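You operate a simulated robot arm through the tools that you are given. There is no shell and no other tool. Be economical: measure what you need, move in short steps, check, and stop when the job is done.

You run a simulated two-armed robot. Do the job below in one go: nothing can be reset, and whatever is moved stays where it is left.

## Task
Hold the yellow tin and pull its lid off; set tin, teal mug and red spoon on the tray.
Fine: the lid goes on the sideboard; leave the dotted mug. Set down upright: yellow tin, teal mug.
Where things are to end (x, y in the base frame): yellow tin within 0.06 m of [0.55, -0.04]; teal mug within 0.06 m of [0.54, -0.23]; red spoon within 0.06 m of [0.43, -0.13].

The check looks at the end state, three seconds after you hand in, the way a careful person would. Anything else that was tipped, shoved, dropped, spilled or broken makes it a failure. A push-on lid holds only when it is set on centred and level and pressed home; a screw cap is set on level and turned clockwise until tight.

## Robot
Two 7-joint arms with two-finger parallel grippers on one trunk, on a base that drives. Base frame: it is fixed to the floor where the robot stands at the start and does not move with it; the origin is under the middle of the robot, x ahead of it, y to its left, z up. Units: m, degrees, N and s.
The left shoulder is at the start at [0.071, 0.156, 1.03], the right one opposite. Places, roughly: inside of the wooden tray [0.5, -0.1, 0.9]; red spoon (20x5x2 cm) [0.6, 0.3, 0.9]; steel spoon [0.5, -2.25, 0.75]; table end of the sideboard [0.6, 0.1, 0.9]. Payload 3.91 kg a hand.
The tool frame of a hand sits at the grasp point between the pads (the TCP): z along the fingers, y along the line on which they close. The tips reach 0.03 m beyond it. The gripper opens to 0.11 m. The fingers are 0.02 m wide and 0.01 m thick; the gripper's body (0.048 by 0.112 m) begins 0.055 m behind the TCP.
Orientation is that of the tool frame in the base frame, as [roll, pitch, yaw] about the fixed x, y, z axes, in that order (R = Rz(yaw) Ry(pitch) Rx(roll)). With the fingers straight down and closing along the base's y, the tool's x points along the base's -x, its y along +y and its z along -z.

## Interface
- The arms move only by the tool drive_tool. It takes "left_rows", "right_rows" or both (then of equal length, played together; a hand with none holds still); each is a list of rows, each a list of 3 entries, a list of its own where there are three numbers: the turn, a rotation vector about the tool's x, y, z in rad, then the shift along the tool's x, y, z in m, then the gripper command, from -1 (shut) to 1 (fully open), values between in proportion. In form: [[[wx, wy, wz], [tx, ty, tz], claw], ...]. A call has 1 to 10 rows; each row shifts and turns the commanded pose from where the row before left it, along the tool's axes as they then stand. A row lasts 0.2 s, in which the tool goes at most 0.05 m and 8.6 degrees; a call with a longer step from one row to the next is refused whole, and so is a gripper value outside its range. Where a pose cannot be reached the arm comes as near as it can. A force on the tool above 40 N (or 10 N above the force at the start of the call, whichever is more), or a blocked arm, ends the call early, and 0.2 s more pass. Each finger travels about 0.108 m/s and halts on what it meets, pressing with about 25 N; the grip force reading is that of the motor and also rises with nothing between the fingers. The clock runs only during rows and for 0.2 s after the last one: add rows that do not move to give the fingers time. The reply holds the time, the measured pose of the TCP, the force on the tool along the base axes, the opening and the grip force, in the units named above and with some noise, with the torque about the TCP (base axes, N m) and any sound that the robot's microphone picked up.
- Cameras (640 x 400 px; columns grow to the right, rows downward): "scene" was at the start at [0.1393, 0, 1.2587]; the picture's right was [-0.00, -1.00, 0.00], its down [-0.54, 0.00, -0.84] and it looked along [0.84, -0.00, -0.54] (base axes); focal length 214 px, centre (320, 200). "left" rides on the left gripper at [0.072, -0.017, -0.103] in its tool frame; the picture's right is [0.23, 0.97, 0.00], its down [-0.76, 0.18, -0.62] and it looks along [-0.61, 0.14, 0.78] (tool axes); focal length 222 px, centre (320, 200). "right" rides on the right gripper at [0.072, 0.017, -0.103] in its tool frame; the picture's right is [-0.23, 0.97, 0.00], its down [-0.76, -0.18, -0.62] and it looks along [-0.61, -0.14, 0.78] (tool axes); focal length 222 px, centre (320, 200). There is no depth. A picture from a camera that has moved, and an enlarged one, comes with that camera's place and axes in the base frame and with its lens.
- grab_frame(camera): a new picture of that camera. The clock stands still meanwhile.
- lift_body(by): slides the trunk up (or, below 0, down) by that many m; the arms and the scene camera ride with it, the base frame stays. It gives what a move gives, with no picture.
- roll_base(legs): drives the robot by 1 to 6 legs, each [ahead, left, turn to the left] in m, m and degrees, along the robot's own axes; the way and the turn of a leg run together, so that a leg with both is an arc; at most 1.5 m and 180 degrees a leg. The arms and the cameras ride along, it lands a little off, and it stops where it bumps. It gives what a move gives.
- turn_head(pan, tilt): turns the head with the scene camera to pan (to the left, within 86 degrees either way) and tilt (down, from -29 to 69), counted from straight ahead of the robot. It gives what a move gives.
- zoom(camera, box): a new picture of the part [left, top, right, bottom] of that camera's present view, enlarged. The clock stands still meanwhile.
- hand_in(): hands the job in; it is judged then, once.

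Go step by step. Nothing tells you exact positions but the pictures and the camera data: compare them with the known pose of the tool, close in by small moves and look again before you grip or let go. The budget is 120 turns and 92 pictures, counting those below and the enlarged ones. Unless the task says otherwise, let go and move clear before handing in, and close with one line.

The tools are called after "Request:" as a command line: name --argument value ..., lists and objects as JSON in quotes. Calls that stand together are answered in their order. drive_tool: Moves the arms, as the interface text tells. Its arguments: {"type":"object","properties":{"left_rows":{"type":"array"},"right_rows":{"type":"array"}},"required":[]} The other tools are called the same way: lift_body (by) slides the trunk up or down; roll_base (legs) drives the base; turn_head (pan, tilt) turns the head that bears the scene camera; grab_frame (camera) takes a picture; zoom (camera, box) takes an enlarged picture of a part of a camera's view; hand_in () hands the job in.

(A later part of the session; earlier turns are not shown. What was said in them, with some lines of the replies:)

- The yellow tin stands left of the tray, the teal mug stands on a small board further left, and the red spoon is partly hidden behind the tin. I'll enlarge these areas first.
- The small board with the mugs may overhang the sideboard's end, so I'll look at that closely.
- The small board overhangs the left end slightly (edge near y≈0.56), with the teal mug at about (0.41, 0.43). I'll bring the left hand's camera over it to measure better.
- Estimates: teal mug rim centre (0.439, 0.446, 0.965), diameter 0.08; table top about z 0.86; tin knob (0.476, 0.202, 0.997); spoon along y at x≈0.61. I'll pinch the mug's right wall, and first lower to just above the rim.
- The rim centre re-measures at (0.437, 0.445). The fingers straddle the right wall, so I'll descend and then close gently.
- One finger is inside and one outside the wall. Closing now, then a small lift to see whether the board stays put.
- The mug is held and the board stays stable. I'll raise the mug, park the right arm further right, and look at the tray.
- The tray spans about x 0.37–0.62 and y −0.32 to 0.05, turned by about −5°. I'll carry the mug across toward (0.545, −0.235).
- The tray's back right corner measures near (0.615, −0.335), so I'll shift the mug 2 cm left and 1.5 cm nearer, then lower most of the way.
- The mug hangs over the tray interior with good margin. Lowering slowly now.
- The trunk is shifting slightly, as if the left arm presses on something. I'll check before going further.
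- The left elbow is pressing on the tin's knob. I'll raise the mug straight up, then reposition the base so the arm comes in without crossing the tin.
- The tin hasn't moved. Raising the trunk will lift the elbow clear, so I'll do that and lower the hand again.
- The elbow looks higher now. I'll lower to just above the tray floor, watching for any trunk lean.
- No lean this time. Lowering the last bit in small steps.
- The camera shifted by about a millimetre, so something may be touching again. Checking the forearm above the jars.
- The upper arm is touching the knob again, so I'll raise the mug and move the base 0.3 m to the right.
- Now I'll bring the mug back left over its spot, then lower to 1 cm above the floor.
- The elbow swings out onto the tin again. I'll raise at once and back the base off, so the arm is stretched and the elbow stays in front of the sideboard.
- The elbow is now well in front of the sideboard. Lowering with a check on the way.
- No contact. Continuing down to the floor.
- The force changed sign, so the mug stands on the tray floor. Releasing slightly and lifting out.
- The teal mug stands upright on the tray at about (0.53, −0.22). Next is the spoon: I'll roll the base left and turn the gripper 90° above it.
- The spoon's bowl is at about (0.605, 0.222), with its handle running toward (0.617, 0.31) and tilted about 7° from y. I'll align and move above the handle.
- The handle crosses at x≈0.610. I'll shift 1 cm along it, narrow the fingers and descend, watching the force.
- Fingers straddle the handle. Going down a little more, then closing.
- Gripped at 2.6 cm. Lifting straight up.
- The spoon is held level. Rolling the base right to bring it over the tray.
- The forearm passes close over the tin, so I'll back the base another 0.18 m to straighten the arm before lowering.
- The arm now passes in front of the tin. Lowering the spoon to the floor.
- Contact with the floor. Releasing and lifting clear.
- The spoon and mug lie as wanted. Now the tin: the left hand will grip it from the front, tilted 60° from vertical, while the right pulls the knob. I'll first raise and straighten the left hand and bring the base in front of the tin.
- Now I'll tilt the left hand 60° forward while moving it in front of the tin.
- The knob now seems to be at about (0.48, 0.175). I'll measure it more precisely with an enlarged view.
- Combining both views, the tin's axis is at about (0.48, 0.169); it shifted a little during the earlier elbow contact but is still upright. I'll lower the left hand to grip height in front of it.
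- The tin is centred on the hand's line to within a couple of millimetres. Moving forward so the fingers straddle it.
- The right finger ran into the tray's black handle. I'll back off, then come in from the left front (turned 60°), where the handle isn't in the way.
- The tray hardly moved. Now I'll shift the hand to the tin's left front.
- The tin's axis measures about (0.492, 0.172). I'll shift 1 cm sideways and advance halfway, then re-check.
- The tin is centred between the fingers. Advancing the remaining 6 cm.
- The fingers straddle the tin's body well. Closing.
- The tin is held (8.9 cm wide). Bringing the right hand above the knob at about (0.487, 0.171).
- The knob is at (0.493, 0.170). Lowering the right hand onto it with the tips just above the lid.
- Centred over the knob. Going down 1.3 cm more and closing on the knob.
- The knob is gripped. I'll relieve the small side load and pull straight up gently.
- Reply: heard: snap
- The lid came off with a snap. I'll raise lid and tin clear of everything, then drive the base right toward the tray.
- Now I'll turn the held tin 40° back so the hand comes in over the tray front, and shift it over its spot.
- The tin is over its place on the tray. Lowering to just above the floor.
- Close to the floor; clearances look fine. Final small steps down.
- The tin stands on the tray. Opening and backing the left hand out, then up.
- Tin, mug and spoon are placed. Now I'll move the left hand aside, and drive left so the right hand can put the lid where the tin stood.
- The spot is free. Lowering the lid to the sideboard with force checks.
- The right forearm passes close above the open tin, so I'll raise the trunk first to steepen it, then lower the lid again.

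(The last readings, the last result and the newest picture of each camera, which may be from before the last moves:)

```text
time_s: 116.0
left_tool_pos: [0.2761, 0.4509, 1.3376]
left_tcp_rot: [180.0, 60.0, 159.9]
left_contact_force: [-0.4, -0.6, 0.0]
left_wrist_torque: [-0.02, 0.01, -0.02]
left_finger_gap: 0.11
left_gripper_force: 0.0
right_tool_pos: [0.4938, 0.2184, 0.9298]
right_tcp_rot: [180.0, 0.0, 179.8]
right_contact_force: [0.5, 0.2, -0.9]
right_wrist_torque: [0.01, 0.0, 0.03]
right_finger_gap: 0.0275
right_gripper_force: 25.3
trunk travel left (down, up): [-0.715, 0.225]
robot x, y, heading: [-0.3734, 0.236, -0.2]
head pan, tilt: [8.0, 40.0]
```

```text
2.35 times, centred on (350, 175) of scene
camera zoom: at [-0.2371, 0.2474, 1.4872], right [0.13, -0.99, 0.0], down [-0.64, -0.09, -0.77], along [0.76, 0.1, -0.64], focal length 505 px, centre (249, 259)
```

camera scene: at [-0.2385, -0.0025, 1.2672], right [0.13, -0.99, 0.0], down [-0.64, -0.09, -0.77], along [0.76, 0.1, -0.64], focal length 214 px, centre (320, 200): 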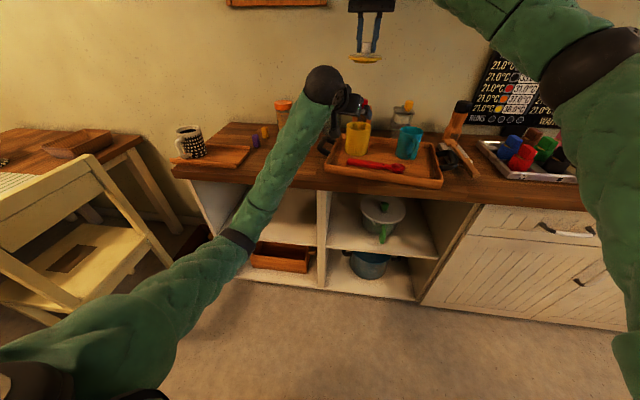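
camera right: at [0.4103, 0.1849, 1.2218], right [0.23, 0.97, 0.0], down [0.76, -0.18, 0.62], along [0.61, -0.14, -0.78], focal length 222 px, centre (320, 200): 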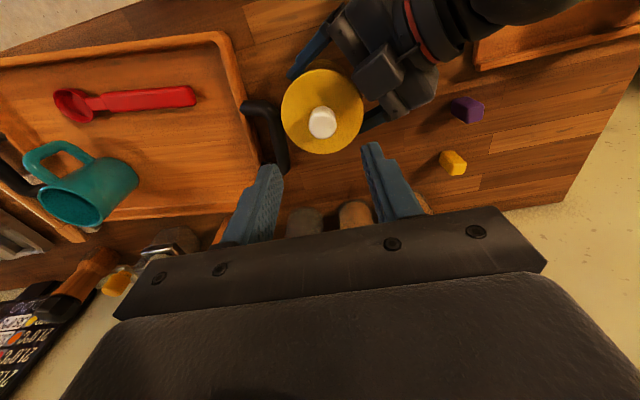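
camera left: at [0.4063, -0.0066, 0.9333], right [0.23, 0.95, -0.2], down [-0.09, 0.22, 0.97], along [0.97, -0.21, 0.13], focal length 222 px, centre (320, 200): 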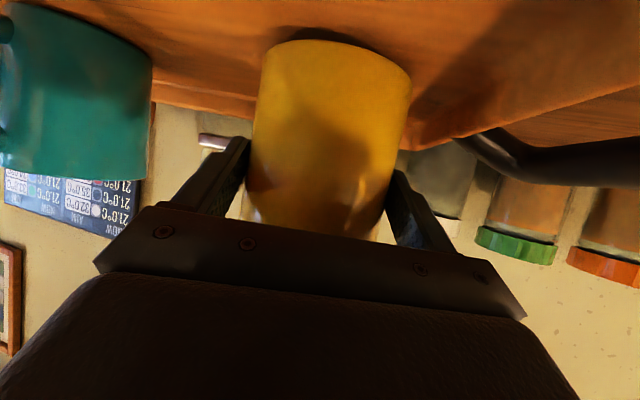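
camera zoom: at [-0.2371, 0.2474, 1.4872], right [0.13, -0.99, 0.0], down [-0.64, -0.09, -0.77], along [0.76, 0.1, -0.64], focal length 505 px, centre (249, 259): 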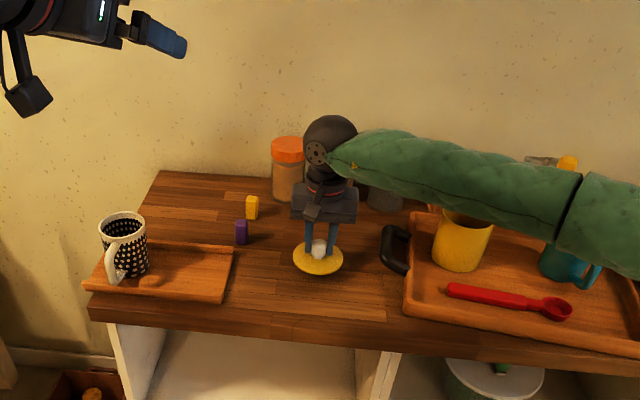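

No contact so far. Lowering in small steps.

Request:
drive_tool --right_rows '[[[0, 0, 0], [0, 0, 0.003], -1], [[0, 0, 0], [0, 0, 0.003], -1], [[0, 0, 0], [0, 0, 0.002], -1], [[0, 0, 0], [0, 0, 0], -1]]'

```text
time_s: 117.0
left_tool_pos: [0.2769, 0.4515, 1.3364]
left_tcp_rot: [180.0, 60.1, 159.9]
left_contact_force: [-0.9, -0.3, -1.2]
left_wrist_torque: [-0.02, -0.02, -0.02]
left_finger_gap: 0.1103
left_gripper_force: 0.1
right_tool_pos: [0.4943, 0.2189, 0.9223]
right_tcp_rot: [-180.0, 0.0, 179.8]
right_contact_force: [-0.2, 0.5, 0.1]
right_wrist_torque: [0.0, 0.0, -0.03]
right_finger_gap: 0.0275
right_gripper_force: 24.7
trunk travel left (down, up): [-0.715, 0.225]
robot x, y, heading: [-0.3736, 0.2347, -0.3]
head pan, tilt: [8.0, 40.0]
```

Request:
drive_tool --right_rows '[[[0, 0, 0], [0, 0, 0.003], -1], [[0, 0, 0], [0, 0, 0.002], -1], [[0, 0, 0], [0, 0, 0.002], -1], [[0, 0, 0], [0, 0, 0], -1]]'

Request:
zoom --camera "scene" --box '[310, 150, 410, 220]'

```text
time_s: 118.0
left_tool_pos: [0.2763, 0.4523, 1.3368]
left_tcp_rot: [-180.0, 59.9, 159.9]
left_contact_force: [-0.3, 0.7, -0.7]
left_wrist_torque: [0.0, -0.04, -0.03]
left_finger_gap: 0.11
left_gripper_force: 0.0
right_tool_pos: [0.4943, 0.2187, 0.9159]
right_tcp_rot: [179.9, 0.0, 179.8]
right_contact_force: [-0.1, 0.2, -0.6]
right_wrist_torque: [0.03, 0.01, 0.04]
right_finger_gap: 0.0278
right_gripper_force: 25.3
trunk travel left (down, up): [-0.715, 0.225]
robot x, y, heading: [-0.3724, 0.2378, -0.1]
head pan, tilt: [8.0, 40.0]
```

```text
5.71 times, centred on (360, 185) of scene
camera zoom: at [-0.2371, 0.2474, 1.4872], right [0.13, -0.99, 0.0], down [-0.64, -0.09, -0.77], along [0.76, 0.1, -0.64], focal length 1226 px, centre (91, 286)
```

zoom: 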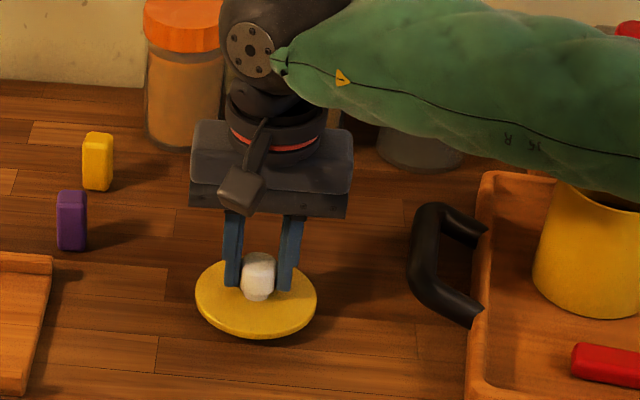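

Nearly down. Continuing.

Request:
drive_tool --right_rows '[[[0, 0, 0], [0, 0, 0.002], -1], [[0, 0, 0], [0, 0, 0.002], -1], [[0, 0, 0], [0, 0, 0.001], -1], [[0, 0, 0], [0, 0, 0], -1]]'

```text
time_s: 119.0
left_tool_pos: [0.2763, 0.4524, 1.3363]
left_tcp_rot: [-180.0, 60.0, 159.7]
left_contact_force: [0.2, 0.4, -0.6]
left_wrist_torque: [0.0, -0.02, 0.01]
left_finger_gap: 0.1099
left_gripper_force: 0.1
right_tool_pos: [0.4956, 0.2189, 0.9104]
right_tcp_rot: [-180.0, 0.1, 179.7]
right_contact_force: [1.2, -0.5, 6.3]
right_wrist_torque: [-0.03, 0.02, -0.04]
right_finger_gap: 0.0275
right_gripper_force: 24.7
trunk travel left (down, up): [-0.715, 0.225]
robot x, y, heading: [-0.3697, 0.2376, 0.1]
head pan, tilt: [8.0, 40.0]
```

The lid rests on the sideboard (6 N). Releasing and lifting the hand straight up.

Request:
drive_tool --right_rows '[[[0, 0, 0], [0, 0, -0.001], -0.3], [[0, 0, 0], [0, 0, 0], 0], [[0, 0, 0], [0, 0, 0], 0], [[0, 0, 0], [0, 0, -0.015], 0], [[0, 0, 0], [0, 0, -0.035], 0], [[0, 0, 0], [0, 0, -0.045], 0], [[0, 0, 0], [0, 0, -0.045], 0], [[0, 0, 0], [0, 0, -0.045], 0], [[0, 0, 0], [0, 0, -0.045], 0], [[0, 0, 0], [0, 0, -0.045], 0]]'

Request:
drive_tool --right_rows '[[[0, 0, 0], [0.03, -0.02, 0], 0], [[0, 0, 0], [0.04, -0.02, 0], 0], [[0, 0, 0], [0.04, -0.02, 0], 0], [[0, 0, 0], [0.04, -0.02, 0], 0], [[0, 0, 0], [0, 0, 0], 0], [[0, 0, 0], [0, 0, 0], 0]]'

Request:
grab_frame --camera "scene"

```text
time_s: 121.2
left_tool_pos: [0.2764, 0.4514, 1.338]
left_tcp_rot: [180.0, 60.2, 159.9]
left_contact_force: [-0.7, 0.0, -0.3]
left_wrist_torque: [0.08, 0.02, 0.04]
left_finger_gap: 0.11
left_gripper_force: 0.1
right_tool_pos: [0.4956, 0.2185, 1.1878]
right_tcp_rot: [180.0, 0.0, 179.8]
right_contact_force: [-0.1, 0.2, -0.8]
right_wrist_torque: [0.01, -0.03, -0.03]
right_finger_gap: 0.0549
right_gripper_force: 0.0
trunk travel left (down, up): [-0.715, 0.225]
robot x, y, heading: [-0.3713, 0.2368, -0.3]
head pan, tilt: [8.0, 40.0]
```

```text
time_s: 122.6
left_tool_pos: [0.2761, 0.4501, 1.3373]
left_tcp_rot: [179.9, 60.0, 159.8]
left_contact_force: [-0.5, 0.3, -0.5]
left_wrist_torque: [0.0, 0.01, 0.04]
left_finger_gap: 0.1102
left_gripper_force: 0.1
right_tool_pos: [0.3454, 0.1384, 1.187]
right_tcp_rot: [179.9, 0.0, 179.6]
right_contact_force: [0.3, -1.2, -0.8]
right_wrist_torque: [0.03, -0.02, -0.01]
right_finger_gap: 0.0551
right_gripper_force: 0.0
trunk travel left (down, up): [-0.715, 0.225]
robot x, y, heading: [-0.3703, 0.234, -0.2]
head pan, tilt: [8.0, 40.0]
```

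```text
8 pictures are left
camera scene: at [-0.2377, 0.2466, 1.4873], right [0.13, -0.99, 0.0], down [-0.64, -0.09, -0.77], along [0.76, 0.1, -0.64], focal length 214 px, centre (320, 200)
```

scene: 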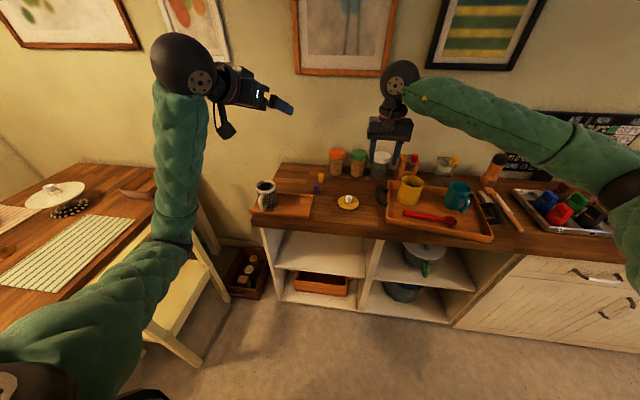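

Request:
zoom --camera "scene" --box '[370, 150, 530, 250]'

Request:
zoom --camera "scene" --box '[240, 140, 400, 240]'

```text
4.00 times, centred on (450, 200) of scene
camera zoom: at [-0.2377, 0.2466, 1.4873], right [0.13, -0.99, 0.0], down [-0.64, -0.09, -0.77], along [0.76, 0.1, -0.64], focal length 858 px, centre (-200, 200)
```

zoom: 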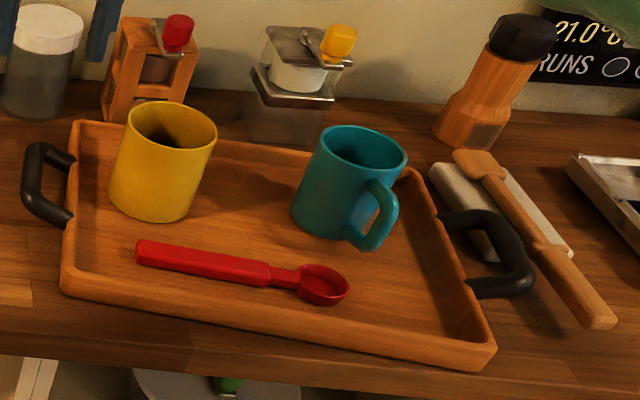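

```text
4.00 times, centred on (320, 190) of scene
camera zoom: at [-0.2377, 0.2466, 1.4873], right [0.13, -0.99, 0.0], down [-0.64, -0.09, -0.77], along [0.76, 0.1, -0.64], focal length 858 px, centre (320, 240)
```

zoom: 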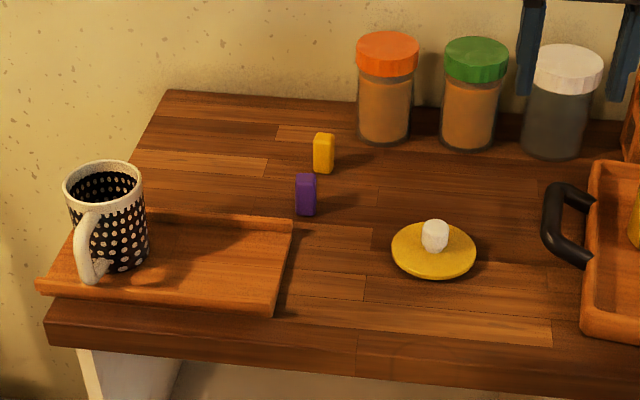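

All three items are on the tray near their targets: tin about (0.55, −0.04), mug about (0.53, −0.22), spoon about (0.43, −0.11). The lid lies on the sideboard, the dotted mug is where it was, and both hands are clear, so I'm handing in.

Request:
hand_in

```text
The job is handed in.
```

The job is handed in: the tin (lid off), teal mug and red spoon are on the tray within about 2 cm of their targets, with tin and mug upright. My left arm brushed the tin and nudged the tray slightly along the way, but nothing tipped.
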